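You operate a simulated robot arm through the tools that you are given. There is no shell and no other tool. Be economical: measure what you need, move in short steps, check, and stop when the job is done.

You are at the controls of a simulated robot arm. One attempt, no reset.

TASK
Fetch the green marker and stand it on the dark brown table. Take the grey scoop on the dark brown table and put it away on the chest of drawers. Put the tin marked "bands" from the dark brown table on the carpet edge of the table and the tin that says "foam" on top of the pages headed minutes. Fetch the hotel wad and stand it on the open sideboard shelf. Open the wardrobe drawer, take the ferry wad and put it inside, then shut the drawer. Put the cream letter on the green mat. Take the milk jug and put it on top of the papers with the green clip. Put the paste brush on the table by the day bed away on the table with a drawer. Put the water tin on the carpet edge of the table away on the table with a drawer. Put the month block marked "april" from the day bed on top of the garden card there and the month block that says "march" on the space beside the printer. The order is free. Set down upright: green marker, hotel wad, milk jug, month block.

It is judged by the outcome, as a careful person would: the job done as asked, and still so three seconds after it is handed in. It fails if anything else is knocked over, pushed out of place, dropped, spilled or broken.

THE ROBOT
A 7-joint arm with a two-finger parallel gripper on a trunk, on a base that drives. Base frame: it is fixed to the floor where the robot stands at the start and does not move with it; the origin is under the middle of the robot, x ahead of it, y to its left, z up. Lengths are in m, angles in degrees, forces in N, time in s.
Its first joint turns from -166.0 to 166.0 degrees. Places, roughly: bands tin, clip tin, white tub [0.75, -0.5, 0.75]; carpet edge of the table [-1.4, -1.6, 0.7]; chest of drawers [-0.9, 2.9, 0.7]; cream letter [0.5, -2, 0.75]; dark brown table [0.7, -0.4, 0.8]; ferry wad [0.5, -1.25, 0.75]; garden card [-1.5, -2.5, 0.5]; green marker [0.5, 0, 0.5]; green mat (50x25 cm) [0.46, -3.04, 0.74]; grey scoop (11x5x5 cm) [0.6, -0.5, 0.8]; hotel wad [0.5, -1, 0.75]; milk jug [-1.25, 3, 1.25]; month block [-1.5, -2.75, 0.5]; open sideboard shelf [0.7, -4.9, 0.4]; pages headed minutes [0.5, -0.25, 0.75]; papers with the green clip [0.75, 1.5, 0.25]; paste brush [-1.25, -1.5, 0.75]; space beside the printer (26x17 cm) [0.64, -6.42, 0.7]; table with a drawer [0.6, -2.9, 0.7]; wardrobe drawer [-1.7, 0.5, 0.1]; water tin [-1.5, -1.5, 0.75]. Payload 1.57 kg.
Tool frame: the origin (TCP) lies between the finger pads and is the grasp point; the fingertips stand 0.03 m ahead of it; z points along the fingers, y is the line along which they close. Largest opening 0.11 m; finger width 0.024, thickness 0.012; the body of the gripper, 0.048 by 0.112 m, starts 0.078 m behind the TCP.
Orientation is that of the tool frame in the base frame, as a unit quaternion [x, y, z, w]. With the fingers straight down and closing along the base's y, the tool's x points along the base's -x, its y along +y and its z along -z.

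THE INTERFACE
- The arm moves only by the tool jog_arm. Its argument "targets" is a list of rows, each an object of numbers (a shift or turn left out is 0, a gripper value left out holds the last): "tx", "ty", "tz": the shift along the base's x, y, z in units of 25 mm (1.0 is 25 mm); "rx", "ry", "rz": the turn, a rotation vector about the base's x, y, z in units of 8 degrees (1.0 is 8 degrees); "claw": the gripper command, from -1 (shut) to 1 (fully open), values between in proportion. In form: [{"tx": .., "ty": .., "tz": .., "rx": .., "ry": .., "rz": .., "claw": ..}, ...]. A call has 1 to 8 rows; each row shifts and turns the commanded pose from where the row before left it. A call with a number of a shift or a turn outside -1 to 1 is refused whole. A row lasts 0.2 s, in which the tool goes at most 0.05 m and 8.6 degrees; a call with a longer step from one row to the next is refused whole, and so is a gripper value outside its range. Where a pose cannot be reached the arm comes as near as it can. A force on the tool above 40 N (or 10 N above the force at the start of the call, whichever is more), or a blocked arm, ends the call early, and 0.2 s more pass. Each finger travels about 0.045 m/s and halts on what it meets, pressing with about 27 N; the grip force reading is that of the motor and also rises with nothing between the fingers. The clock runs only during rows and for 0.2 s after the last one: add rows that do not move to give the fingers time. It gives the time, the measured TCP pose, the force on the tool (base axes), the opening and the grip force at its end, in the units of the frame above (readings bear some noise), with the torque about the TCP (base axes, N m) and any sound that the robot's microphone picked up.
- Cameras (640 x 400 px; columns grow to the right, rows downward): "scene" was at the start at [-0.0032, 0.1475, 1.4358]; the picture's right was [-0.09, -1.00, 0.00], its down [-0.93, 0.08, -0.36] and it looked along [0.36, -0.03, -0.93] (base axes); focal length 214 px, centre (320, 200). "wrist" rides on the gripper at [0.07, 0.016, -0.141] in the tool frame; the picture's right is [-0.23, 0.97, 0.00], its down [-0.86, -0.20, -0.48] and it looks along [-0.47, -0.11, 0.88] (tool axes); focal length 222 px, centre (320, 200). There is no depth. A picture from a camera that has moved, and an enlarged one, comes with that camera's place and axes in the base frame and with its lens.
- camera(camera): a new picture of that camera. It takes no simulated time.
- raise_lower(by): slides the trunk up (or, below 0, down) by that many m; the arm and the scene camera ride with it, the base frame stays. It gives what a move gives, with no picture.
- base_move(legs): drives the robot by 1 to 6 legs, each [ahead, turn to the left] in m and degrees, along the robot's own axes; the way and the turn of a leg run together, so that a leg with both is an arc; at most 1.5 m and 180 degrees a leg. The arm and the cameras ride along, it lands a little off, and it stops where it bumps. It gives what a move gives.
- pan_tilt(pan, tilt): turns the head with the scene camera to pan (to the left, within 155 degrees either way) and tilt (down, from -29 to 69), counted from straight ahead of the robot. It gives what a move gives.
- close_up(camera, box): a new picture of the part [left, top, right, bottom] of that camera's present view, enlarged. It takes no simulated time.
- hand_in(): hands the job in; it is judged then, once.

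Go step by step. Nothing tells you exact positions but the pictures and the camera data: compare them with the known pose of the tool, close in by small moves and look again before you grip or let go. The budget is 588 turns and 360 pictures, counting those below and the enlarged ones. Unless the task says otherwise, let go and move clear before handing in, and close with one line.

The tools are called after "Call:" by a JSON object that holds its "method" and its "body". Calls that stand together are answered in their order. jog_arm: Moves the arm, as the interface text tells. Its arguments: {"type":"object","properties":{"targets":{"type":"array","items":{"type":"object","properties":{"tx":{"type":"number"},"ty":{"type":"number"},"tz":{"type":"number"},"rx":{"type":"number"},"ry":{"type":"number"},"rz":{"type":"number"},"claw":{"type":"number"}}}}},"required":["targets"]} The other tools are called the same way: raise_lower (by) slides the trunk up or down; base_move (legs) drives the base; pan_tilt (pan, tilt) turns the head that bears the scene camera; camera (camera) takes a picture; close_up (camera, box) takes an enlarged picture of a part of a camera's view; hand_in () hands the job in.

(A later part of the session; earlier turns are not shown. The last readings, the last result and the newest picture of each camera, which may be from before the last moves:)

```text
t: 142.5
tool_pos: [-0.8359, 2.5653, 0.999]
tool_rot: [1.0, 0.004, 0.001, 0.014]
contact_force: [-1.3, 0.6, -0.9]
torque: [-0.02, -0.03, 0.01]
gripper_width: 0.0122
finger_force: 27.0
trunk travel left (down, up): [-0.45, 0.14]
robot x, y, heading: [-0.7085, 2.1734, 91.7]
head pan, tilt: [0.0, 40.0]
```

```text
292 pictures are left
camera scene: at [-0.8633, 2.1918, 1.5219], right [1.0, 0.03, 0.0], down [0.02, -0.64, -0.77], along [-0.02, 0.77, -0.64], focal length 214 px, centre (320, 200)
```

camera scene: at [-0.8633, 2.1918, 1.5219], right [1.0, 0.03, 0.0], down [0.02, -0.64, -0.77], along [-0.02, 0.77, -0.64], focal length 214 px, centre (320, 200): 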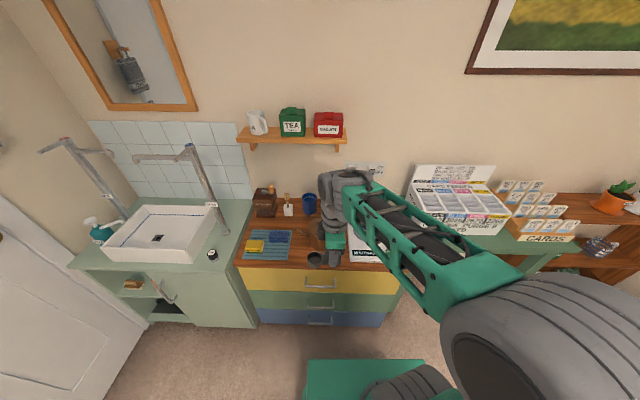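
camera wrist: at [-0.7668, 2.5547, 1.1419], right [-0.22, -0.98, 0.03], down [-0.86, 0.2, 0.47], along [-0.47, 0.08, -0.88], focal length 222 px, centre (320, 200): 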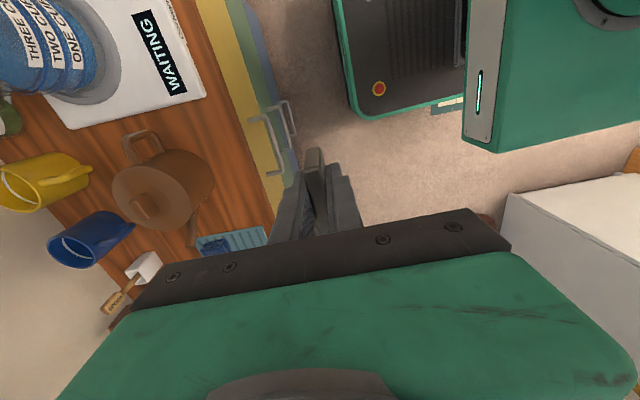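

Chest top z≈0.70, front edge y≈2.717. I carry the scoop to (-0.87,2.752) and lower.

Call:
{"method": "jog_arm", "body": {"targets": [{"tx": -0.2, "ty": 0.94}, {"tx": -0.2, "ty": 0.94}, {"tx": -0.2, "ty": 0.94}, {"tx": -0.2, "ty": 0.94}, {"tx": -0.2, "ty": 0.94}, {"tx": -0.2, "ty": 0.94}, {"tx": -0.1, "ty": 0.94}, {"tx": -0.1, "ty": 0.9}]}}

Call:
{"method": "jog_arm", "body": {"targets": [{"tz": -1}, {"tz": -1}, {"tz": -1}, {"tz": -1}, {"tz": -1}, {"tz": -1}, {"tz": -1}]}}

Call:
{"method": "camera", "body": {"camera": "wrist"}}

Call:
{"method": "close_up", "body": {"camera": "scene", "box": [230, 180, 390, 280]}}

```text
t: 144.3
tool_pos: [-0.8735, 2.7512, 0.9971]
tool_rot: [1.0, 0.004, 0.0, 0.014]
contact_force: [0.0, -0.2, -0.4]
torque: [0.06, 0.0, 0.02]
gripper_width: 0.0124
finger_force: 27.5
trunk travel left (down, up): [-0.45, 0.14]
robot x, y, heading: [-0.7129, 2.1727, 91.6]
head pan, tilt: [0.0, 40.0]
```

```text
t: 145.9
tool_pos: [-0.873, 2.7518, 0.8229]
tool_rot: [1.0, 0.005, 0.0, 0.013]
contact_force: [0.5, -0.6, -0.4]
torque: [0.01, 0.0, 0.0]
gripper_width: 0.0121
finger_force: 27.6
trunk travel left (down, up): [-0.45, 0.14]
robot x, y, heading: [-0.7084, 2.1715, 91.7]
head pan, tilt: [0.0, 40.0]
```

```text
291 pictures are left
camera wrist: at [-0.8033, 2.7404, 0.9665], right [-0.22, -0.98, 0.02], down [-0.86, 0.2, 0.47], along [-0.47, 0.08, -0.88], focal length 222 px, centre (320, 200)
```

wrist: 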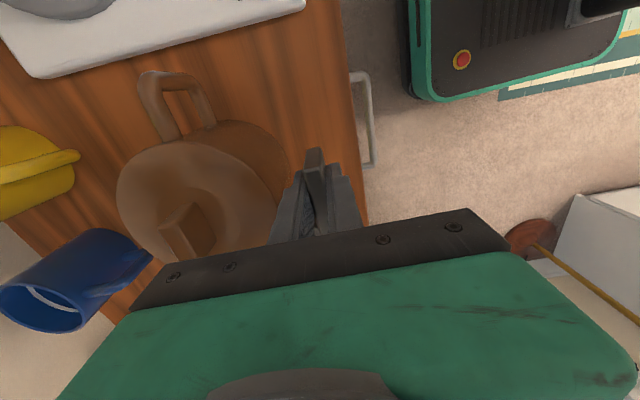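

```text
4.00 times, centred on (310, 230) of scene
camera zoom: at [-0.8634, 2.1919, 1.522], right [1.0, 0.03, 0.0], down [0.02, -0.64, -0.77], along [-0.02, 0.77, -0.64], focal length 858 px, centre (360, 80)
```

zoom: 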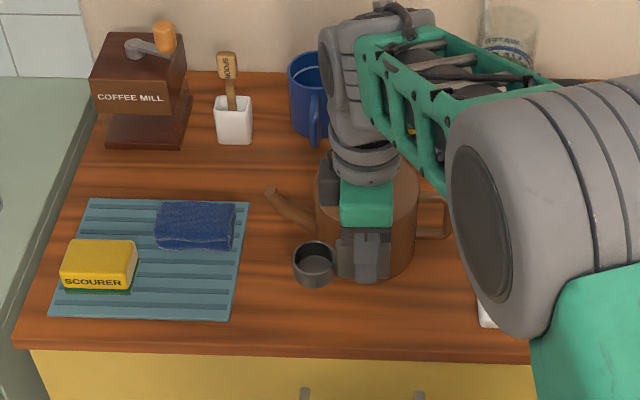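

The can is close to the hand; I shift left and slightly toward the edge, to (-0.93,2.745), then lower.

Call:
{"method": "jog_arm", "body": {"targets": [{"tx": -1, "ty": -0.1}, {"tx": -1, "ty": -0.1}, {"tx": -0.28, "ty": -0.08}, {"tz": -1}, {"tz": -0.6}]}}

Call:
{"method": "close_up", "body": {"camera": "scene", "box": [230, 180, 390, 280]}}

Call:
{"method": "camera", "body": {"camera": "wrist"}}

```text
t: 147.1
tool_pos: [-0.9287, 2.7476, 0.7835]
tool_rot: [1.0, 0.005, 0.0, 0.013]
contact_force: [0.3, -0.2, -0.7]
torque: [0.0, 0.02, 0.04]
gripper_width: 0.012
finger_force: 27.0
trunk travel left (down, up): [-0.45, 0.14]
robot x, y, heading: [-0.7116, 2.1709, 91.7]
head pan, tilt: [0.0, 40.0]
```

```text
4.00 times, centred on (310, 230) of scene
camera zoom: at [-0.8634, 2.192, 1.522], right [1.0, 0.03, 0.0], down [0.02, -0.64, -0.77], along [-0.02, 0.77, -0.64], focal length 858 px, centre (360, 80)
```

zoom: 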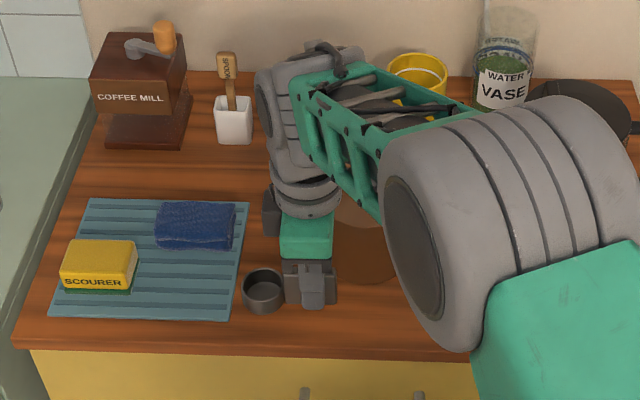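

```text
288 pictures are left
camera wrist: at [-0.8587, 2.7352, 0.9265], right [-0.22, -0.98, 0.03], down [-0.86, 0.2, 0.47], along [-0.47, 0.08, -0.88], focal length 222 px, centre (320, 200)
```

wrist: 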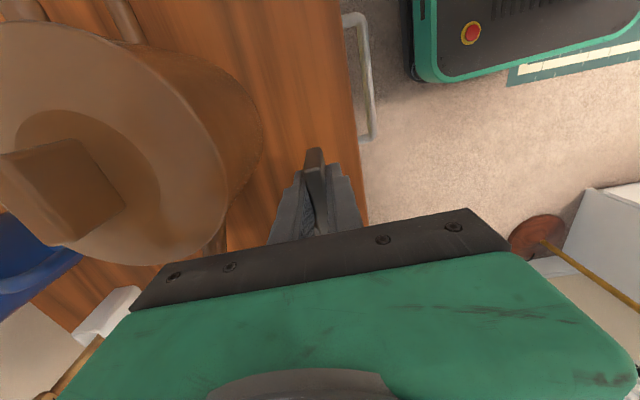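

Call:
{"method": "jog_arm", "body": {"targets": [{"tz": -0.6}, {"tz": -0.6}, {"tz": -0.25}, {"tz": -0.15}, {"tz": -0.15}, {"tz": -0.15}]}}

Call:
{"method": "close_up", "body": {"camera": "scene", "box": [230, 180, 390, 280]}}

```text
t: 148.2
tool_pos: [-0.93, 2.7495, 0.7499]
tool_rot: [1.0, 0.004, -0.002, 0.006]
contact_force: [2.9, -8.4, 17.4]
torque: [-0.1, -0.43, -0.18]
gripper_width: 0.0121
finger_force: 26.8
trunk travel left (down, up): [-0.45, 0.14]
robot x, y, heading: [-0.7129, 2.1738, 91.8]
head pan, tilt: [0.0, 40.0]
stopped in row 5: the force on the tool passed its limit (the readings are from after the stop); the commanded pose is now the measured one
```

```text
4.00 times, centred on (310, 230) of scene
camera zoom: at [-0.8624, 2.1888, 1.522], right [1.0, 0.03, 0.0], down [0.02, -0.64, -0.77], along [-0.02, 0.77, -0.64], focal length 858 px, centre (360, 80)
```

zoom: 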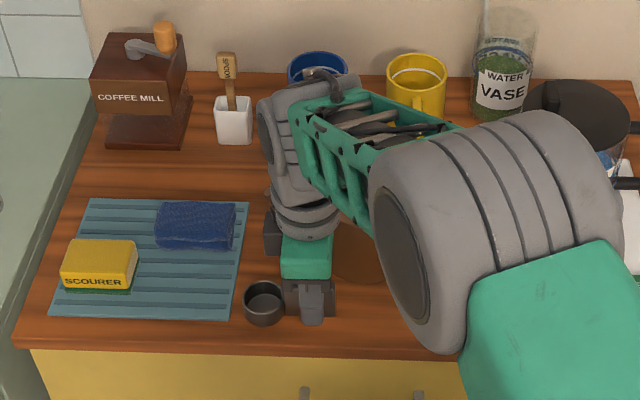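

Touching down; release and lift.

Call:
{"method": "jog_arm", "body": {"targets": [{"tz": 0.05}, {"claw": -0.6}, {"claw": -0.5}, {}, {"tz": 0.6}, {"tz": 1}, {"tz": 1}, {"tz": 1}]}}

Call:
{"method": "camera", "body": {"camera": "wrist"}}

Call:
{"method": "close_up", "body": {"camera": "scene", "box": [230, 180, 390, 280]}}

```text
t: 150.1
tool_pos: [-0.9307, 2.7488, 0.8384]
tool_rot: [1.0, 0.004, -0.001, 0.01]
contact_force: [-0.6, 0.0, -0.3]
torque: [0.01, -0.01, 0.03]
gripper_width: 0.0276
finger_force: 0.0
trunk travel left (down, up): [-0.45, 0.14]
robot x, y, heading: [-0.7103, 2.1681, 91.6]
head pan, tilt: [0.0, 40.0]
```

```text
286 pictures are left
camera wrist: at [-0.8605, 2.737, 0.9805], right [-0.22, -0.98, 0.02], down [-0.86, 0.2, 0.48], along [-0.47, 0.09, -0.88], focal length 222 px, centre (320, 200)
```

wrist: 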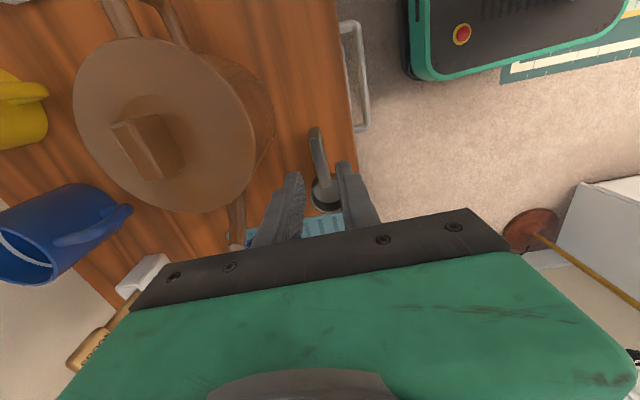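

```text
4.00 times, centred on (310, 230) of scene
camera zoom: at [-0.8633, 2.1916, 1.5219], right [1.0, 0.03, 0.0], down [0.02, -0.64, -0.77], along [-0.02, 0.77, -0.64], focal length 858 px, centre (360, 80)
```

zoom: 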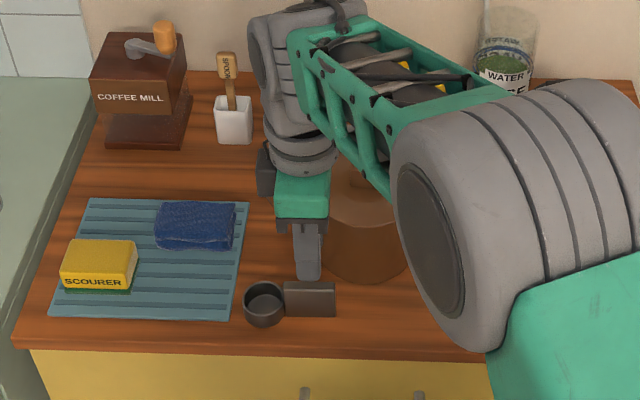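

The scoop lies on the chest. Next, the milk jug on the wall shelf near (-1.147,3.08,1.19); I look at it closely.

Call:
{"method": "pan_tilt", "body": {"pan": 20, "tilt": 15}}

Call:
{"method": "camera", "body": {"camera": "scene"}}

Call:
{"method": "close_up", "body": {"camera": "scene", "box": [270, 150, 430, 250]}}

```text
t: 150.9
tool_pos: [-0.9315, 2.7505, 0.8382]
tool_rot: [1.0, 0.005, -0.001, 0.008]
contact_force: [-0.5, 0.3, 0.6]
torque: [0.02, 0.02, 0.03]
gripper_width: 0.0272
finger_force: 0.0
trunk travel left (down, up): [-0.45, 0.14]
robot x, y, heading: [-0.7048, 2.1768, 91.5]
head pan, tilt: [20.0, 15.0]
```

```text
284 pictures are left
camera scene: at [-0.8953, 2.1936, 1.5614], right [0.93, 0.37, 0.0], down [0.1, -0.24, -0.97], along [-0.35, 0.9, -0.26], focal length 214 px, centre (320, 200)
```

scene: 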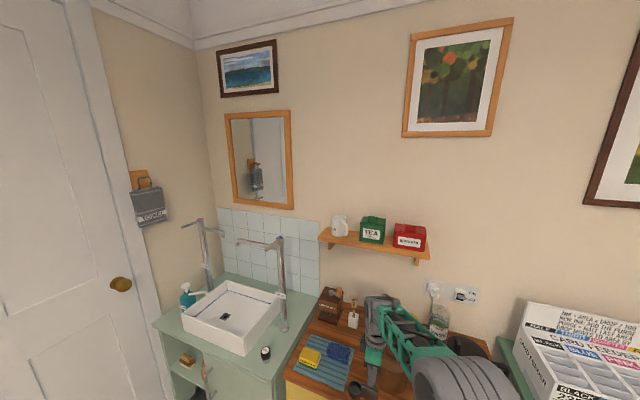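

```text
4.00 times, centred on (350, 200) of scene
camera zoom: at [-0.8953, 2.1936, 1.5614], right [0.93, 0.37, 0.0], down [0.1, -0.24, -0.97], along [-0.35, 0.9, -0.26], focal length 858 px, centre (200, 200)
```

zoom: 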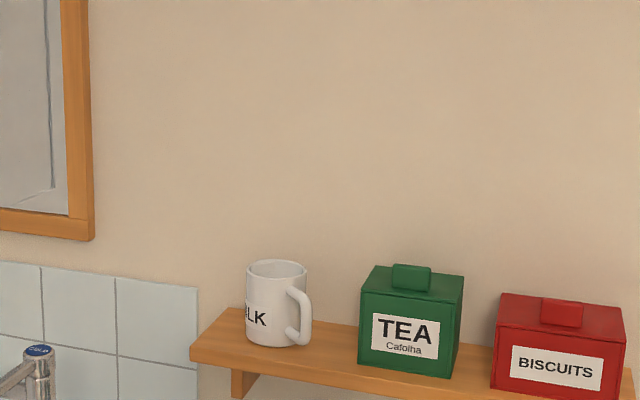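

The jug's handle points about azimuth -30°, jug centre ≈(-1.146,3.093), shelf z≈1.147. I retract and raise the arm, then shift the base left.

Call:
{"method": "jog_arm", "body": {"targets": [{"tz": 1}, {"tz": 1}, {"tz": 1}, {"tz": 1}, {"tz": 1}, {"tz": 1}, {"tz": 1}, {"tz": 1}]}}

Call:
{"method": "jog_arm", "body": {"targets": [{"tz": 1, "ty": -1, "tx": 0.4, "rz": -1, "claw": 1}, {"tz": 1, "ty": -1, "tx": 0.4, "rz": -1}, {"tz": 1, "ty": -1, "tx": 0.4, "rz": -1}, {"tz": 1, "ty": -1, "tx": 0.4, "rz": -1}, {"ty": -1, "tx": 0.4, "rz": -1}, {"ty": -1, "tx": 0.4, "rz": -1}, {"ty": -1, "tx": 0.4, "rz": -0.9}, {"ty": -1}]}}

Call:
{"method": "base_move", "body": {"legs": [[0, 88.5], [0.26, 0], [0, -88.5]]}}

Call:
{"method": "camera", "body": {"camera": "scene"}}

```text
t: 152.7
tool_pos: [-0.9303, 2.7508, 1.0394]
tool_rot: [1.0, 0.004, -0.001, 0.009]
contact_force: [-1.3, 0.1, -0.3]
torque: [0.0, 0.02, -0.01]
gripper_width: 0.0274
finger_force: 0.0
trunk travel left (down, up): [-0.45, 0.14]
robot x, y, heading: [-0.7096, 2.1738, 91.7]
head pan, tilt: [20.0, 15.0]
```

```text
t: 154.5
tool_pos: [-0.8577, 2.5472, 1.1295]
tool_rot: [0.888, -0.459, -0.004, 0.007]
contact_force: [-1.1, 0.0, -0.8]
torque: [0.01, -0.05, 0.01]
gripper_width: 0.1099
finger_force: 0.1
out of reach, approached as far as the arm can: row 4
trunk travel left (down, up): [-0.45, 0.14]
robot x, y, heading: [-0.7053, 2.176, 91.7]
head pan, tilt: [20.0, 15.0]
```

```text
t: 163.9
tool_pos: [-1.1225, 2.5422, 1.1314]
tool_rot: [0.892, -0.452, -0.005, 0.006]
contact_force: [0.6, -0.3, 0.0]
torque: [0.0, 0.01, -0.01]
gripper_width: 0.1098
finger_force: 0.1
trunk travel left (down, up): [-0.45, 0.14]
robot x, y, heading: [-0.9684, 2.171, 92.5]
head pan, tilt: [20.0, 15.0]
```

```text
282 pictures are left
camera scene: at [-1.1534, 2.1876, 1.5615], right [0.92, 0.38, 0.0], down [0.1, -0.24, -0.97], along [-0.37, 0.89, -0.26], focal length 214 px, centre (320, 200)
```

scene: 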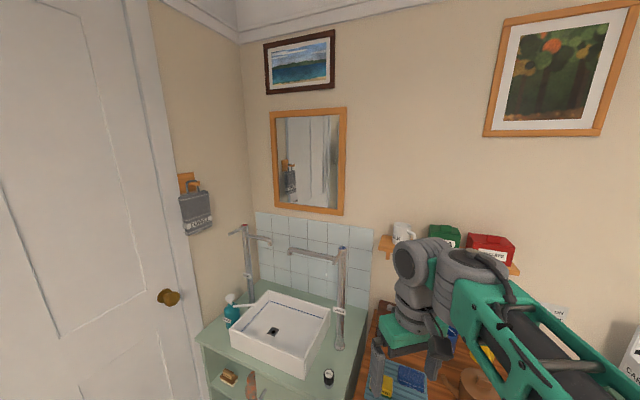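

Call:
{"method": "raise_lower", "body": {"by": 0.13}}

Call:
{"method": "jog_arm", "body": {"targets": [{"rx": 0.768, "ry": 0.538}, {"rx": 0.768, "ry": 0.538}, {"rx": 0.768, "ry": 0.538}, {"rx": 0.768, "ry": 0.538}, {"rx": 0.768, "ry": 0.538}]}}

Call:
{"method": "base_move", "body": {"legs": [[0.22, -1]]}}

Call:
{"method": "camera", "body": {"camera": "wrist"}}

Call:
{"method": "camera", "body": {"camera": "scene"}}

```text
t: 165.5
tool_pos: [-1.1226, 2.542, 1.2601]
tool_rot: [0.892, -0.452, -0.005, 0.007]
contact_force: [-0.6, 0.3, -0.3]
torque: [0.02, -0.03, -0.02]
gripper_width: 0.1101
finger_force: 0.0
trunk travel left (down, up): [-0.58, 0.01]
robot x, y, heading: [-0.9642, 2.1754, 92.4]
head pan, tilt: [20.0, 15.0]
```

```text
t: 166.7
tool_pos: [-1.1233, 2.5419, 1.2608]
tool_rot: [0.846, -0.425, -0.288, -0.145]
contact_force: [-0.2, -0.1, 0.3]
torque: [0.02, -0.03, 0.02]
gripper_width: 0.11
finger_force: 0.1
trunk travel left (down, up): [-0.58, 0.01]
robot x, y, heading: [-0.9628, 2.1694, 92.6]
head pan, tilt: [20.0, 15.0]
```

```text
t: 168.4
tool_pos: [-1.1253, 2.7632, 1.2609]
tool_rot: [0.843, -0.431, -0.287, -0.147]
contact_force: [0.0, -0.6, 0.3]
torque: [-0.01, 0.02, 0.04]
gripper_width: 0.1098
finger_force: 0.1
trunk travel left (down, up): [-0.58, 0.01]
robot x, y, heading: [-0.9727, 2.388, 91.9]
head pan, tilt: [20.0, 15.0]
```

```text
281 pictures are left
camera wrist: at [-1.0562, 2.6397, 1.3312], right [-0.89, -0.43, 0.14], down [-0.06, 0.43, 0.9], along [-0.44, 0.8, -0.41], focal length 222 px, centre (320, 200)
```

wrist: 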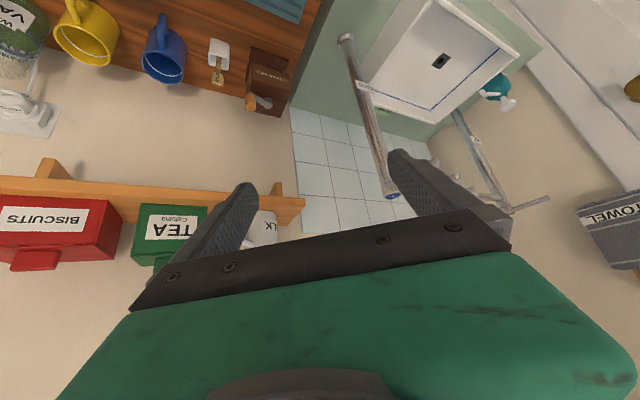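

```text
280 pictures are left
camera scene: at [-1.1616, 2.4091, 1.6915], right [0.93, 0.37, 0.0], down [0.1, -0.24, -0.97], along [-0.36, 0.9, -0.26], focal length 214 px, centre (320, 200)
```

scene: 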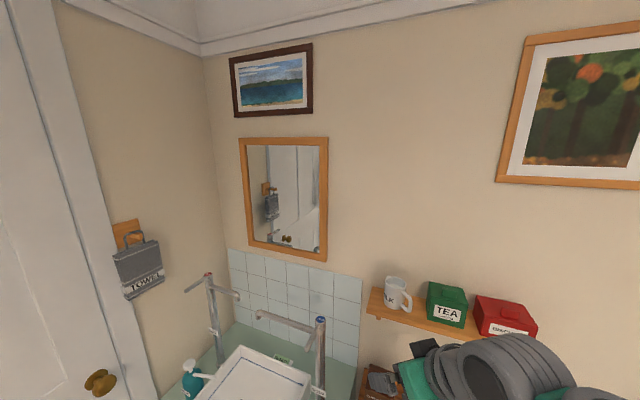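

Call:
{"method": "close_up", "body": {"camera": "scene", "box": [350, 250, 478, 330]}}

Call:
{"method": "close_up", "body": {"camera": "wrist", "box": [120, 160, 360, 310]}}

```text
5.00 times, centred on (414, 290) of scene
camera zoom: at [-1.1616, 2.4091, 1.6915], right [0.93, 0.37, 0.0], down [0.1, -0.24, -0.97], along [-0.36, 0.9, -0.26], focal length 1072 px, centre (-150, -250)
```

zoom: 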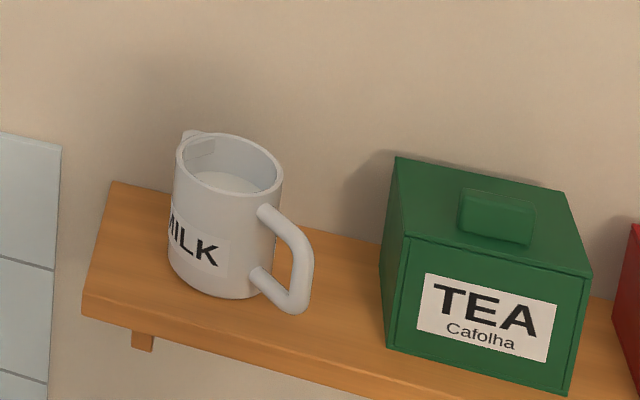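

```text
2.67 times, centred on (240, 235) of wrist
camera zoom: at [-1.0562, 2.6397, 1.3312], right [-0.89, -0.43, 0.14], down [-0.06, 0.43, 0.9], along [-0.44, 0.8, -0.41], focal length 592 px, centre (533, 107)
```

zoom: 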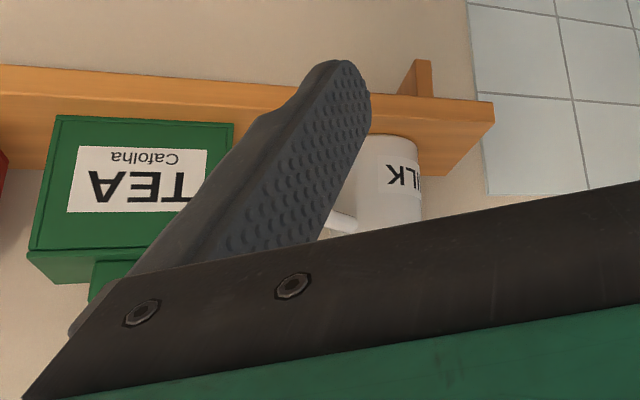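

Jug centre ≈(-1.152,3.097), rim z≈1.228, with milk inside, so I must keep it upright. The tool is pitched toward azimuth ~126° so the handle lies between the fingers. Move to the pre-grasp point.

Call:
{"method": "jog_arm", "body": {"targets": [{"ty": 1, "tz": 0.2, "tx": 0.1, "claw": 0.6}, {"ty": 1, "tz": 0.2, "tx": 0.1}, {"ty": 1, "tz": 0.2, "tx": 0.1}, {"ty": 1, "tz": 0.2, "tx": 0.1}, {"ty": 1, "tz": 0.2, "tx": 0.1}, {"ty": 1, "tz": 0.2, "tx": 0.1}, {"ty": 1, "tz": 0.2, "tx": 0.1}, {"ty": 1, "tz": 0.2, "tx": 0.1}]}}

Call:
{"method": "camera", "body": {"camera": "wrist"}}

Call:
{"method": "camera", "body": {"camera": "scene"}}

```text
t: 170.2
tool_pos: [-1.1068, 2.9616, 1.3011]
tool_rot: [0.843, -0.431, -0.287, -0.147]
contact_force: [0.7, 0.0, -0.5]
torque: [-0.03, 0.06, -0.01]
gripper_width: 0.088
finger_force: 0.1
trunk travel left (down, up): [-0.58, 0.01]
robot x, y, heading: [-0.977, 2.3832, 91.7]
head pan, tilt: [20.0, 15.0]
```

```text
277 pictures are left
camera wrist: at [-1.038, 2.8384, 1.3716], right [-0.89, -0.43, 0.14], down [-0.06, 0.43, 0.9], along [-0.44, 0.8, -0.41], focal length 222 px, centre (320, 200)
```

wrist: 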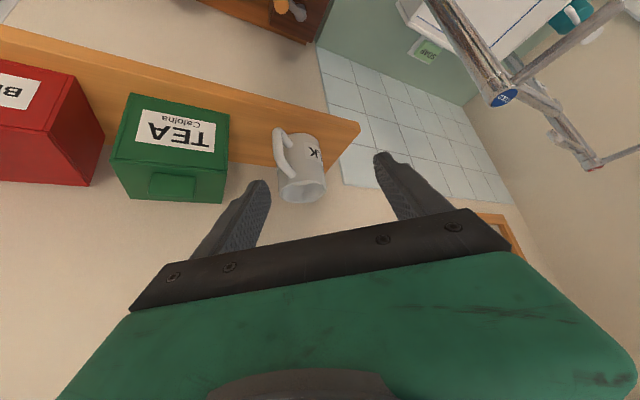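

```text
276 pictures are left
camera scene: at [-1.1615, 2.4089, 1.6915], right [0.93, 0.37, 0.0], down [0.1, -0.24, -0.97], along [-0.36, 0.9, -0.26], focal length 214 px, centre (320, 200)
```

scene: 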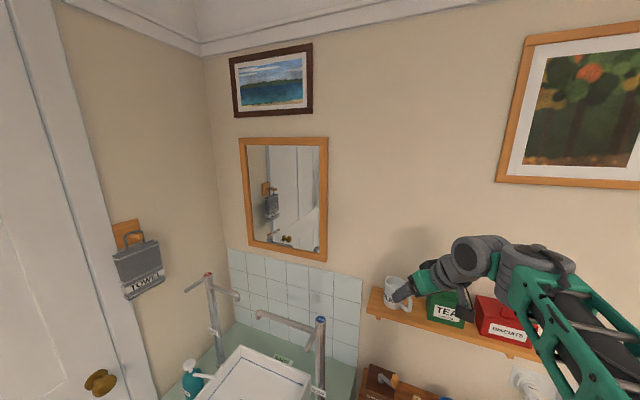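

Call:
{"method": "jog_arm", "body": {"targets": [{"ty": 0.8, "tz": -0.2, "tx": -0.1}, {"ty": 0.8, "tz": -0.2, "tx": -0.1}, {"ty": 0.8, "tz": -0.2, "tx": -0.1}, {"ty": 0.72, "tz": -0.28}]}}

Call:
{"method": "camera", "body": {"camera": "wrist"}}

Call:
{"method": "close_up", "body": {"camera": "scene", "box": [350, 240, 510, 340]}}

```text
t: 171.2
tool_pos: [-1.1128, 3.041, 1.2785]
tool_rot: [0.843, -0.43, -0.287, -0.147]
contact_force: [-0.7, 0.0, -1.1]
torque: [0.01, 0.01, -0.01]
gripper_width: 0.088
finger_force: 0.1
trunk travel left (down, up): [-0.58, 0.01]
robot x, y, heading: [-0.9717, 2.389, 91.9]
head pan, tilt: [20.0, 15.0]
```

```text
275 pictures are left
camera wrist: at [-1.0436, 2.9171, 1.3499], right [-0.89, -0.43, 0.14], down [-0.06, 0.43, 0.9], along [-0.44, 0.8, -0.41], focal length 222 px, centre (320, 200)
```

wrist: 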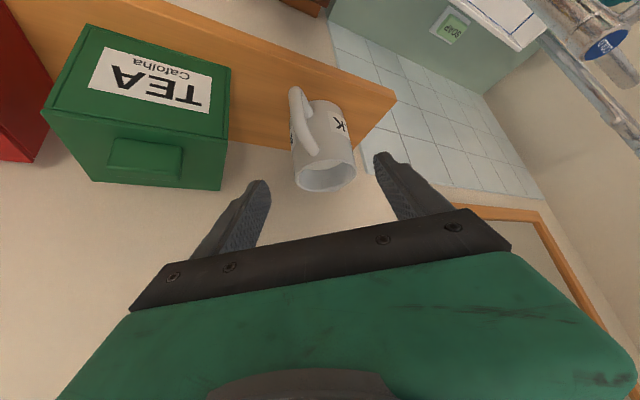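

```text
4.00 times, centred on (430, 290) of scene
camera zoom: at [-1.1615, 2.4089, 1.6915], right [0.93, 0.37, 0.0], down [0.1, -0.24, -0.97], along [-0.36, 0.9, -0.26], focal length 858 px, centre (-120, -160)
```

zoom: 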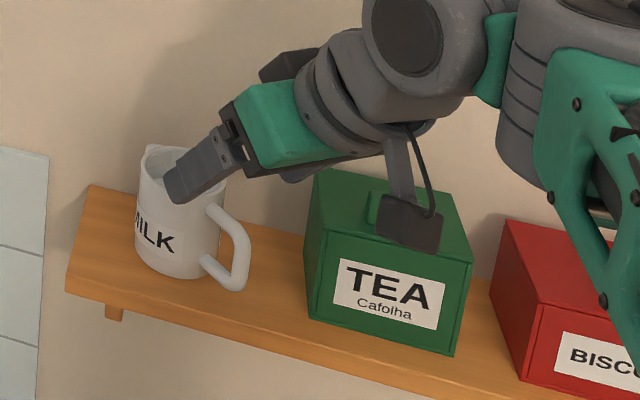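

Call:
{"method": "jog_arm", "body": {"targets": [{"tx": -0.357, "ty": 0.495, "tz": -0.793}, {"tx": -0.357, "ty": 0.495, "tz": -0.793}, {"tx": -0.357, "ty": 0.495, "tz": -0.793}]}}

Call:
{"method": "camera", "body": {"camera": "wrist"}}

Call:
{"method": "close_up", "body": {"camera": "scene", "box": [350, 240, 510, 340]}}

```text
t: 172.0
tool_pos: [-1.1401, 3.0768, 1.2194]
tool_rot: [0.844, -0.429, -0.287, -0.146]
contact_force: [-0.8, -0.2, 0.3]
torque: [0.03, 0.05, -0.02]
gripper_width: 0.0881
finger_force: 0.0
trunk travel left (down, up): [-0.58, 0.01]
robot x, y, heading: [-0.9739, 2.3854, 91.7]
head pan, tilt: [20.0, 15.0]
```

```text
273 pictures are left
camera wrist: at [-1.0706, 2.9534, 1.2893], right [-0.89, -0.43, 0.14], down [-0.06, 0.43, 0.9], along [-0.44, 0.8, -0.41], focal length 222 px, centre (320, 200)
```

wrist: 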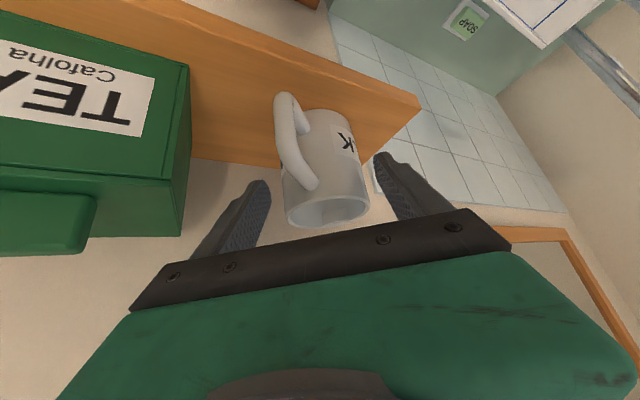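

```text
4.00 times, centred on (430, 290) of scene
camera zoom: at [-1.1617, 2.4086, 1.6915], right [0.93, 0.37, 0.0], down [0.1, -0.24, -0.97], along [-0.36, 0.9, -0.26], focal length 858 px, centre (-120, -160)
```

zoom: 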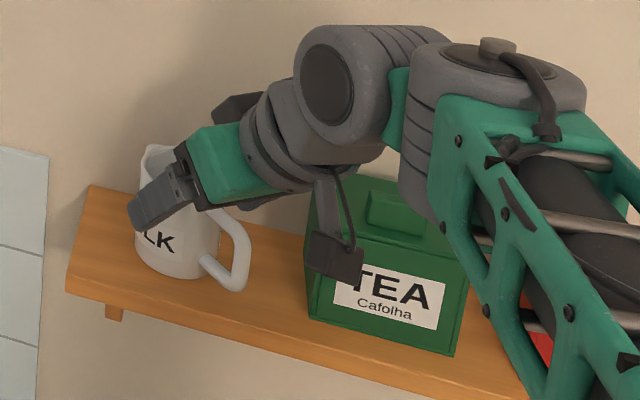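

Call:
{"method": "jog_arm", "body": {"targets": [{"tx": -0.4, "ty": 0.36, "tz": -0.65}, {"claw": -1}, {}, {}, {}]}}

Call:
{"method": "camera", "body": {"camera": "wrist"}}

```text
t: 173.2
tool_pos: [-1.1513, 3.0873, 1.2026]
tool_rot: [0.843, -0.429, -0.288, -0.146]
contact_force: [0.2, -0.8, 1.2]
torque: [-0.02, 0.15, -0.07]
gripper_width: 0.0665
finger_force: 26.9
trunk travel left (down, up): [-0.58, 0.01]
robot x, y, heading: [-0.9764, 2.39, 92.0]
head pan, tilt: [20.0, 15.0]
```

```text
271 pictures are left
camera wrist: at [-1.0808, 2.9637, 1.2734], right [-0.89, -0.43, 0.14], down [-0.06, 0.43, 0.9], along [-0.44, 0.8, -0.41], focal length 222 px, centre (320, 200)
```

wrist: 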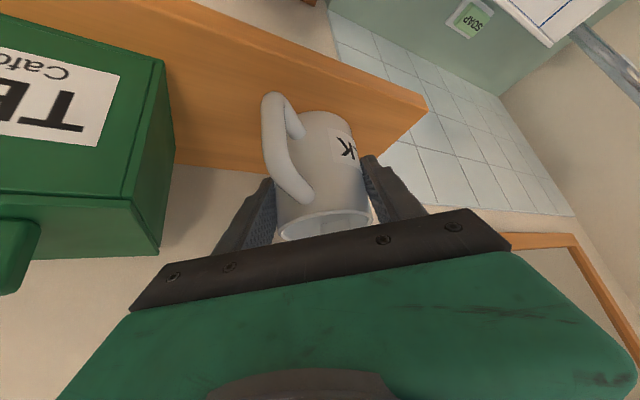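

Jug gripped. Lift gently straight up, then draw back.

Call:
{"method": "jog_arm", "body": {"targets": [{"tz": 0.3}, {"tz": 0.4}, {"tz": 0.4}, {"tz": 0.4}]}}

Call:
{"method": "close_up", "body": {"camera": "scene", "box": [350, 240, 510, 340]}}

```text
t: 174.2
tool_pos: [-1.1528, 3.087, 1.2401]
tool_rot: [0.843, -0.431, -0.287, -0.146]
contact_force: [-0.3, -0.2, -3.2]
torque: [-0.03, -0.03, -0.01]
gripper_width: 0.0664
finger_force: 27.1
trunk travel left (down, up): [-0.58, 0.01]
robot x, y, heading: [-0.9749, 2.3854, 91.7]
head pan, tilt: [20.0, 15.0]
```

```text
4.00 times, centred on (430, 290) of scene
camera zoom: at [-1.1617, 2.4086, 1.6915], right [0.93, 0.37, 0.0], down [0.1, -0.24, -0.97], along [-0.36, 0.9, -0.26], focal length 858 px, centre (-120, -160)
```

zoom: 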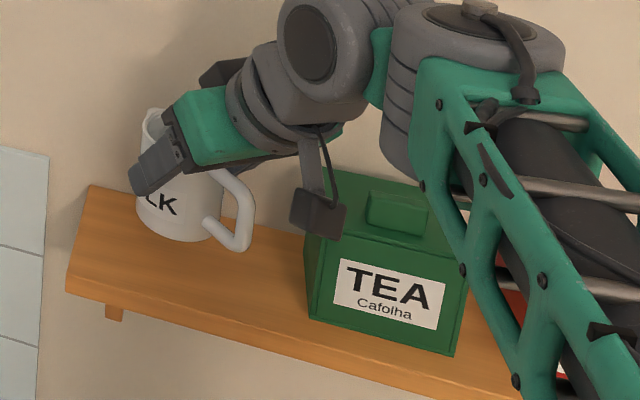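

Call:
{"method": "jog_arm", "body": {"targets": [{"ty": -0.5}, {"ty": -0.8}, {"ty": -0.8}, {"ty": -0.8}, {"ty": -0.8}, {"ty": -0.8}, {"ty": -0.8}, {"ty": -0.6}]}}

Call:
{"method": "base_move", "body": {"legs": [[-0.5, 0]]}}

Call:
{"method": "camera", "body": {"camera": "wrist"}}

Call:
{"method": "pan_tilt", "body": {"pan": -80, "tilt": 35}}

Call:
{"method": "camera", "body": {"camera": "scene"}}

```text
t: 176.0
tool_pos: [-1.1501, 2.9388, 1.2396]
tool_rot: [0.843, -0.43, -0.287, -0.146]
contact_force: [0.0, -0.5, -3.8]
torque: [-0.02, -0.03, 0.0]
gripper_width: 0.0664
finger_force: 26.8
trunk travel left (down, up): [-0.58, 0.01]
robot x, y, heading: [-0.9734, 2.3897, 91.7]
head pan, tilt: [20.0, 15.0]
```

```text
t: 178.9
tool_pos: [-1.1283, 2.4371, 1.2392]
tool_rot: [0.84, -0.437, -0.285, -0.149]
contact_force: [-0.2, -0.5, -4.0]
torque: [0.01, 0.02, 0.0]
gripper_width: 0.0662
finger_force: 26.3
trunk travel left (down, up): [-0.58, 0.01]
robot x, y, heading: [-0.962, 1.8827, 90.9]
head pan, tilt: [20.0, 15.0]
```

```text
269 pictures are left
camera wrist: at [-1.0608, 2.3116, 1.3107], right [-0.9, -0.41, 0.14], down [-0.06, 0.43, 0.9], along [-0.43, 0.8, -0.41], focal length 222 px, centre (320, 200)
```

wrist: 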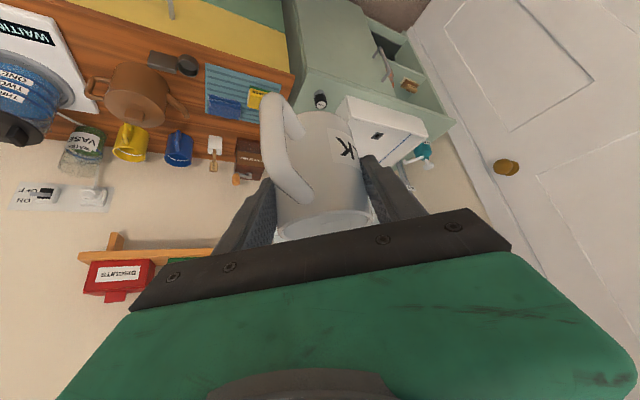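

```text
t: 180.7
tool_pos: [-1.13, 2.4369, 1.2402]
tool_rot: [0.839, -0.438, -0.286, -0.15]
contact_force: [0.0, 1.1, -2.8]
torque: [0.0, 0.02, -0.02]
gripper_width: 0.0663
finger_force: 27.4
trunk travel left (down, up): [-0.58, 0.01]
robot x, y, heading: [-0.9645, 1.884, 90.7]
head pan, tilt: [-80.0, 35.0]
```

```text
268 pictures are left
camera scene: at [-1.0293, 1.8365, 1.6595], right [0.19, -0.98, 0.0], down [-0.56, -0.11, -0.82], along [0.8, 0.16, -0.57], focal length 214 px, centre (320, 200)
```

scene: 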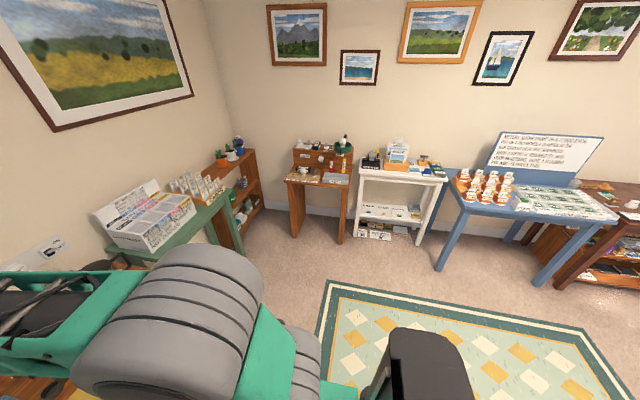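

Driving to the white table with the papers on its low shelf.

Call:
{"method": "base_move", "body": {"legs": [[0, -117], [0.75, 0], [0, 26]]}}

Call:
{"method": "pan_tilt", "body": {"pan": 0, "tilt": 45}}

Call:
{"method": "camera", "body": {"camera": "scene"}}

Call:
{"method": "camera", "body": {"camera": "wrist"}}

```text
t: 190.9
tool_pos: [0.2481, 1.7605, 1.24]
tool_rot: [-0.298, 0.899, 0.101, 0.306]
contact_force: [0.1, -0.1, -2.9]
torque: [0.01, 0.03, 0.02]
gripper_width: 0.066
finger_force: 27.5
trunk travel left (down, up): [-0.58, 0.01]
robot x, y, heading: [-0.2999, 1.5787, 2.7]
head pan, tilt: [-80.0, 35.0]
```

```text
t: 192.4
tool_pos: [0.2478, 1.7599, 1.2393]
tool_rot: [-0.298, 0.899, 0.102, 0.305]
contact_force: [0.1, 0.3, -3.3]
torque: [0.02, 0.0, 0.03]
gripper_width: 0.0657
finger_force: 26.6
trunk travel left (down, up): [-0.58, 0.01]
robot x, y, heading: [-0.2979, 1.5781, 2.4]
head pan, tilt: [0.0, 45.0]
```

```text
267 pictures are left
camera scene: at [-0.2836, 1.7327, 1.6447], right [0.04, -1.0, 0.0], down [-0.71, -0.03, -0.71], along [0.71, 0.03, -0.71], focal length 214 px, centre (320, 200)
```

scene: 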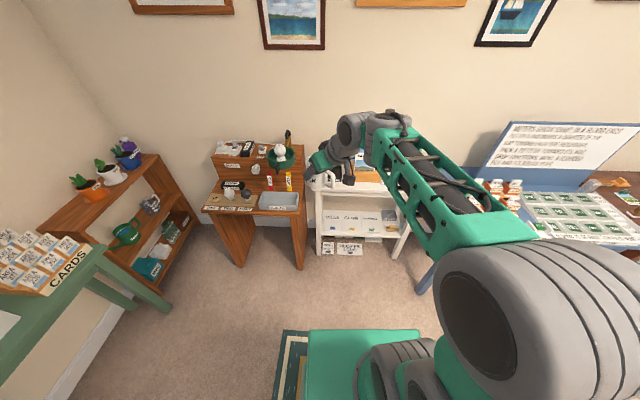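

```text
266 pictures are left
camera wrist: at [0.1251, 1.6894, 1.3104], right [-0.44, 0.89, 0.14], down [0.43, 0.07, 0.9], along [0.79, 0.45, -0.41], focal length 222 px, centre (320, 200)
```

wrist: 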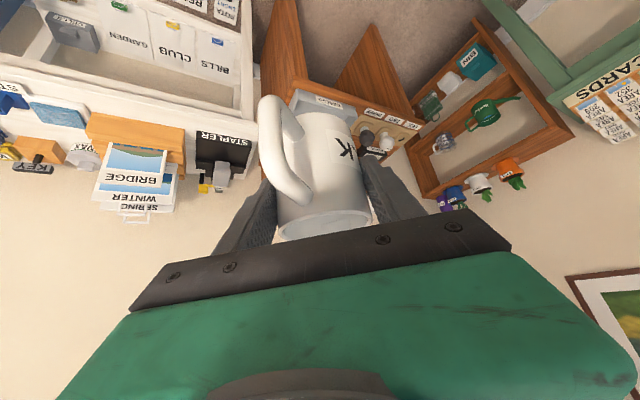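

Call:
{"method": "close_up", "body": {"camera": "wrist", "box": [20, 0, 260, 150]}}

Call:
{"method": "close_up", "body": {"camera": "scene", "box": [300, 180, 428, 260]}}

```text
2.67 times, centred on (140, 75) of wrist
camera zoom: at [0.1251, 1.6894, 1.3104], right [-0.44, 0.89, 0.14], down [0.43, 0.07, 0.9], along [0.79, 0.45, -0.41], focal length 592 px, centre (800, 533)
```

zoom: 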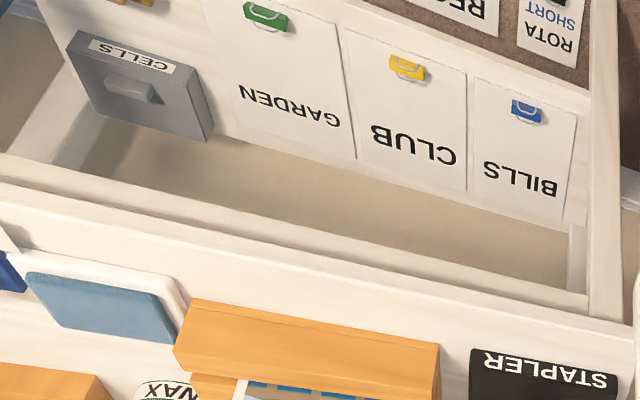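

```text
5.00 times, centred on (364, 220) of scene
camera zoom: at [-0.2836, 1.7327, 1.6447], right [0.04, -1.0, 0.0], down [-0.71, -0.03, -0.71], along [0.71, 0.03, -0.71], focal length 1072 px, centre (100, 100)
```

zoom: 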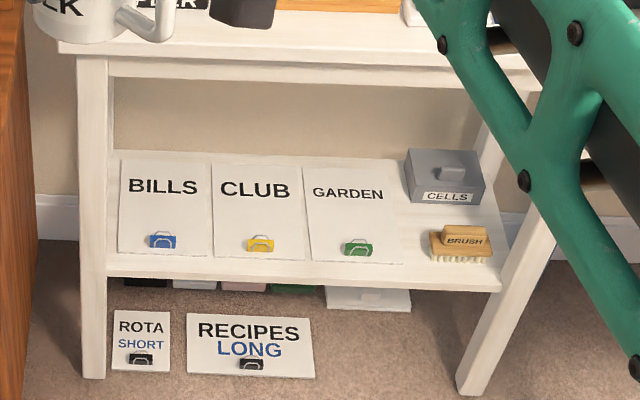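

The GARDEN papers carry the green clip, on the mid shelf of the white table. I lower the trunk to see the clearance.

Call:
{"method": "raise_lower", "body": {"by": -0.4}}

Call:
{"method": "pan_tilt", "body": {"pan": -12, "tilt": 35}}

Call:
{"method": "camera", "body": {"camera": "scene"}}

Call:
{"method": "close_up", "body": {"camera": "scene", "box": [240, 140, 400, 240]}}

```text
t: 196.2
tool_pos: [0.2474, 1.7594, 0.8395]
tool_rot: [-0.298, 0.899, 0.102, 0.306]
contact_force: [-0.5, 0.2, -3.0]
torque: [0.0, 0.01, -0.01]
gripper_width: 0.0659
finger_force: 26.8
trunk travel left (down, up): [-0.18, 0.41]
robot x, y, heading: [-0.3051, 1.5789, 2.5]
head pan, tilt: [0.0, 45.0]
```

```text
t: 197.0
tool_pos: [0.2472, 1.76, 0.8399]
tool_rot: [-0.297, 0.899, 0.101, 0.306]
contact_force: [-0.4, -0.2, -2.7]
torque: [-0.03, 0.01, -0.02]
gripper_width: 0.0658
finger_force: 26.3
trunk travel left (down, up): [-0.18, 0.41]
robot x, y, heading: [-0.297, 1.5771, 2.4]
head pan, tilt: [-12.0, 35.0]
```

```text
263 pictures are left
camera scene: at [-0.2781, 1.7147, 1.2594], right [-0.16, -0.99, 0.0], down [-0.57, 0.09, -0.82], along [0.81, -0.13, -0.57], focal length 214 px, centre (320, 200)
```

scene: 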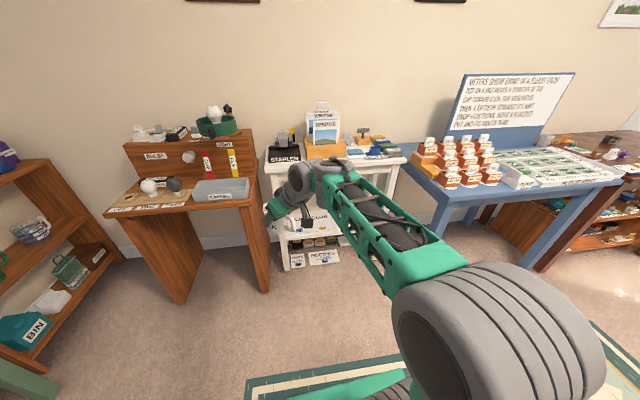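

```text
4.00 times, centred on (320, 190) of scene
camera zoom: at [-0.2781, 1.7147, 1.2594], right [-0.16, -0.99, 0.0], down [-0.57, 0.09, -0.82], along [0.81, -0.13, -0.57], focal length 858 px, centre (320, 240)
```

zoom: 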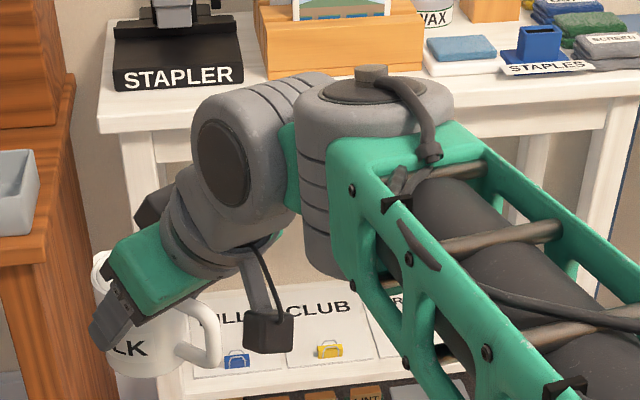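

Geometry: table top z≈0.79 (underside ≈0.73), front edge x≈0.66, shelf ≈0.31; GARDEN page x 0.715–0.913, y 1.32–1.45, clip at (0.732,1.382). I turn the tool heading toward +x and lower the jug outside first.

Call:
{"method": "jog_arm", "body": {"targets": [{"rz": -0.7, "ty": -0.5}, {"rz": -0.7, "ty": -0.7}, {"rz": -0.7, "ty": -0.7}, {"rz": -0.7, "ty": -0.7}, {"rz": -0.6, "ty": -0.7}, {"rz": -0.4, "ty": -0.7}, {"ty": -0.7}, {"ty": -0.5}]}}

Call:
{"method": "raise_lower", "body": {"by": -0.17}}

Call:
{"method": "jog_arm", "body": {"targets": [{"tz": -0.6, "ty": -0.7}, {"tz": -0.8, "ty": -0.7}, {"tz": -0.8, "ty": -0.7}, {"tz": -0.8, "ty": -0.7}, {"tz": -0.8, "ty": -0.7}, {"tz": -0.8, "ty": -0.7}, {"tz": -0.8, "ty": -0.7}, {"tz": -0.8, "ty": -0.5}]}}

Call:
{"method": "camera", "body": {"camera": "scene"}}

Call:
{"method": "camera", "body": {"camera": "wrist"}}

```text
t: 198.8
tool_pos: [0.2472, 1.6295, 0.8401]
tool_rot: [-0.05, 0.946, 0.017, 0.321]
contact_force: [-0.6, -0.9, -3.0]
torque: [-0.03, 0.01, -0.02]
gripper_width: 0.066
finger_force: 27.0
trunk travel left (down, up): [-0.18, 0.41]
robot x, y, heading: [-0.2979, 1.5814, 2.5]
head pan, tilt: [-12.0, 35.0]
```

```text
t: 200.7
tool_pos: [0.2464, 1.6289, 0.6711]
tool_rot: [-0.051, 0.945, 0.017, 0.322]
contact_force: [-0.1, 0.4, -3.7]
torque: [-0.03, 0.02, 0.0]
gripper_width: 0.0658
finger_force: 26.8
trunk travel left (down, up): [-0.01, 0.58]
robot x, y, heading: [-0.298, 1.58, 2.4]
head pan, tilt: [-12.0, 35.0]
```

```text
t: 202.5
tool_pos: [0.2448, 1.4938, 0.5166]
tool_rot: [-0.051, 0.945, 0.018, 0.322]
contact_force: [0.0, 0.8, -3.2]
torque: [0.02, 0.04, -0.01]
gripper_width: 0.0657
finger_force: 26.8
trunk travel left (down, up): [-0.01, 0.58]
robot x, y, heading: [-0.3007, 1.5805, 2.4]
head pan, tilt: [-12.0, 35.0]
```

```text
261 pictures are left
camera scene: at [-0.2782, 1.7146, 1.0895], right [-0.17, -0.99, 0.0], down [-0.57, 0.09, -0.82], along [0.81, -0.14, -0.57], focal length 214 px, centre (320, 200)
```

scene: 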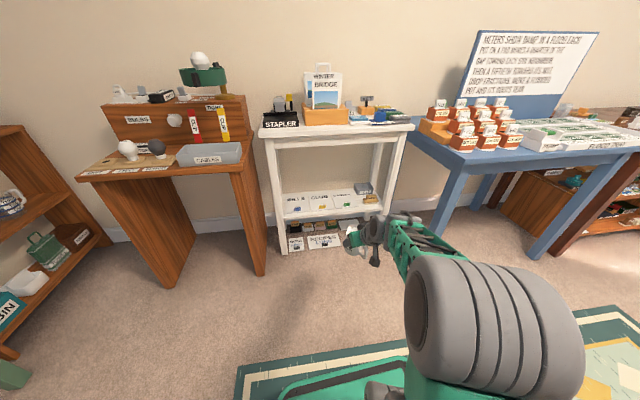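

```text
260 pictures are left
camera wrist: at [0.1038, 1.4959, 0.5862], right [0.07, 0.99, 0.14], down [0.4, -0.16, 0.9], along [0.91, -0.01, -0.41], focal length 222 px, centre (320, 200)
```

wrist: 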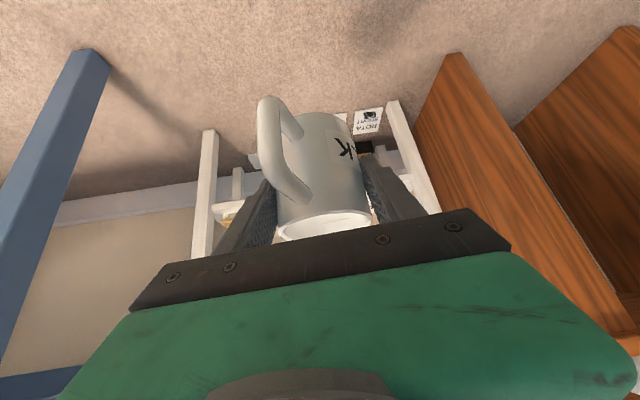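

Call:
{"method": "jog_arm", "body": {"targets": [{"tz": -0.5, "ty": -0.7}, {"tz": -0.5, "ty": -0.7}, {"tz": -0.5, "ty": -0.7}, {"tz": -0.5, "ty": -0.7}, {"tz": -0.3, "ty": -0.7}, {"tz": -0.2, "ty": -0.7}, {"ty": -0.5}]}}

Call:
{"method": "base_move", "body": {"legs": [[0.3, -2.4]]}}

Call:
{"method": "pan_tilt", "body": {"pan": -20, "tilt": 40}}

Call:
{"method": "camera", "body": {"camera": "scene"}}

Call:
{"method": "camera", "body": {"camera": "wrist"}}

```text
t: 204.1
tool_pos: [0.2456, 1.3741, 0.4527]
tool_rot: [-0.051, 0.945, 0.017, 0.322]
contact_force: [0.7, 0.1, -4.1]
torque: [0.0, 0.04, 0.03]
gripper_width: 0.0658
finger_force: 27.6
trunk travel left (down, up): [-0.01, 0.58]
robot x, y, heading: [-0.2982, 1.578, 2.3]
head pan, tilt: [-12.0, 35.0]
```

```text
t: 206.2
tool_pos: [0.5386, 1.3564, 0.4522]
tool_rot: [-0.031, 0.946, 0.011, 0.322]
contact_force: [0.5, -0.1, -3.5]
torque: [-0.02, 0.03, -0.01]
gripper_width: 0.0657
finger_force: 27.0
trunk travel left (down, up): [-0.01, 0.58]
robot x, y, heading: [0.0009, 1.5877, 0.4]
head pan, tilt: [-12.0, 35.0]
```

```text
t: 206.8
tool_pos: [0.5386, 1.3574, 0.4525]
tool_rot: [-0.031, 0.946, 0.01, 0.322]
contact_force: [0.9, 0.1, -3.5]
torque: [0.01, 0.02, -0.01]
gripper_width: 0.0658
finger_force: 27.5
trunk travel left (down, up): [-0.01, 0.58]
robot x, y, heading: [0.0048, 1.5873, -0.2]
head pan, tilt: [-20.0, 40.0]
```

```text
259 pictures are left
camera scene: at [0.0245, 1.7093, 1.082], right [-0.34, -0.94, 0.0], down [-0.6, 0.22, -0.77], along [0.72, -0.26, -0.64], focal length 214 px, centre (320, 200)
```

scene: 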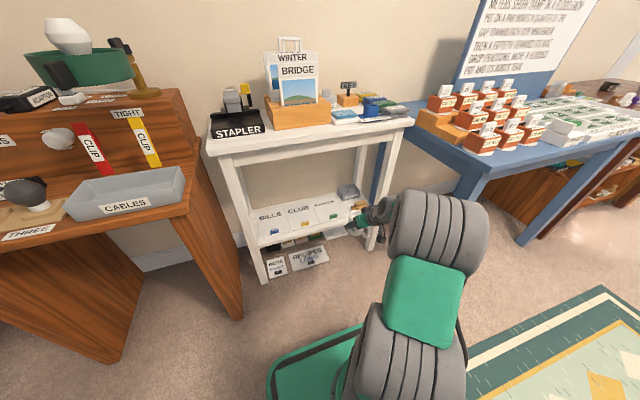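

```text
258 pictures are left
camera wrist: at [0.3973, 1.3652, 0.5234], right [0.12, 0.98, 0.14], down [0.4, -0.17, 0.9], along [0.91, -0.05, -0.41], focal length 222 px, centre (320, 200)
```

wrist: 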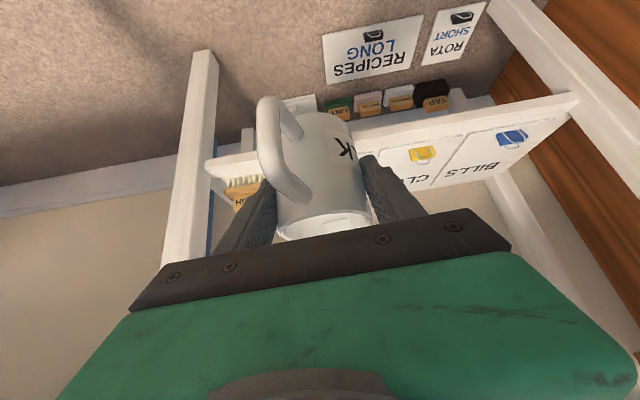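

Call:
{"method": "close_up", "body": {"camera": "scene", "box": [240, 160, 400, 260]}}

```text
4.00 times, centred on (320, 210) of scene
camera zoom: at [0.0245, 1.7093, 1.082], right [-0.34, -0.94, 0.0], down [-0.6, 0.22, -0.77], along [0.72, -0.26, -0.64], focal length 858 px, centre (320, 160)
```

zoom: 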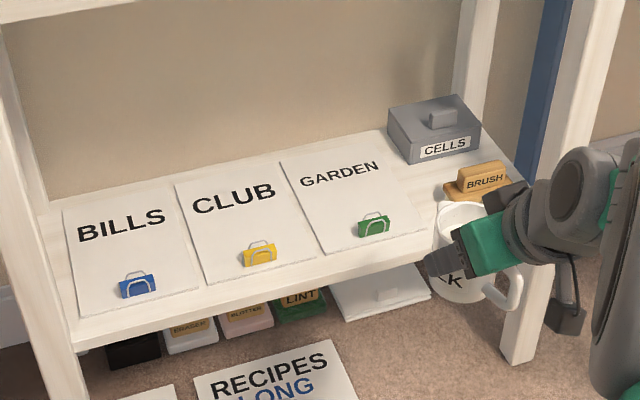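

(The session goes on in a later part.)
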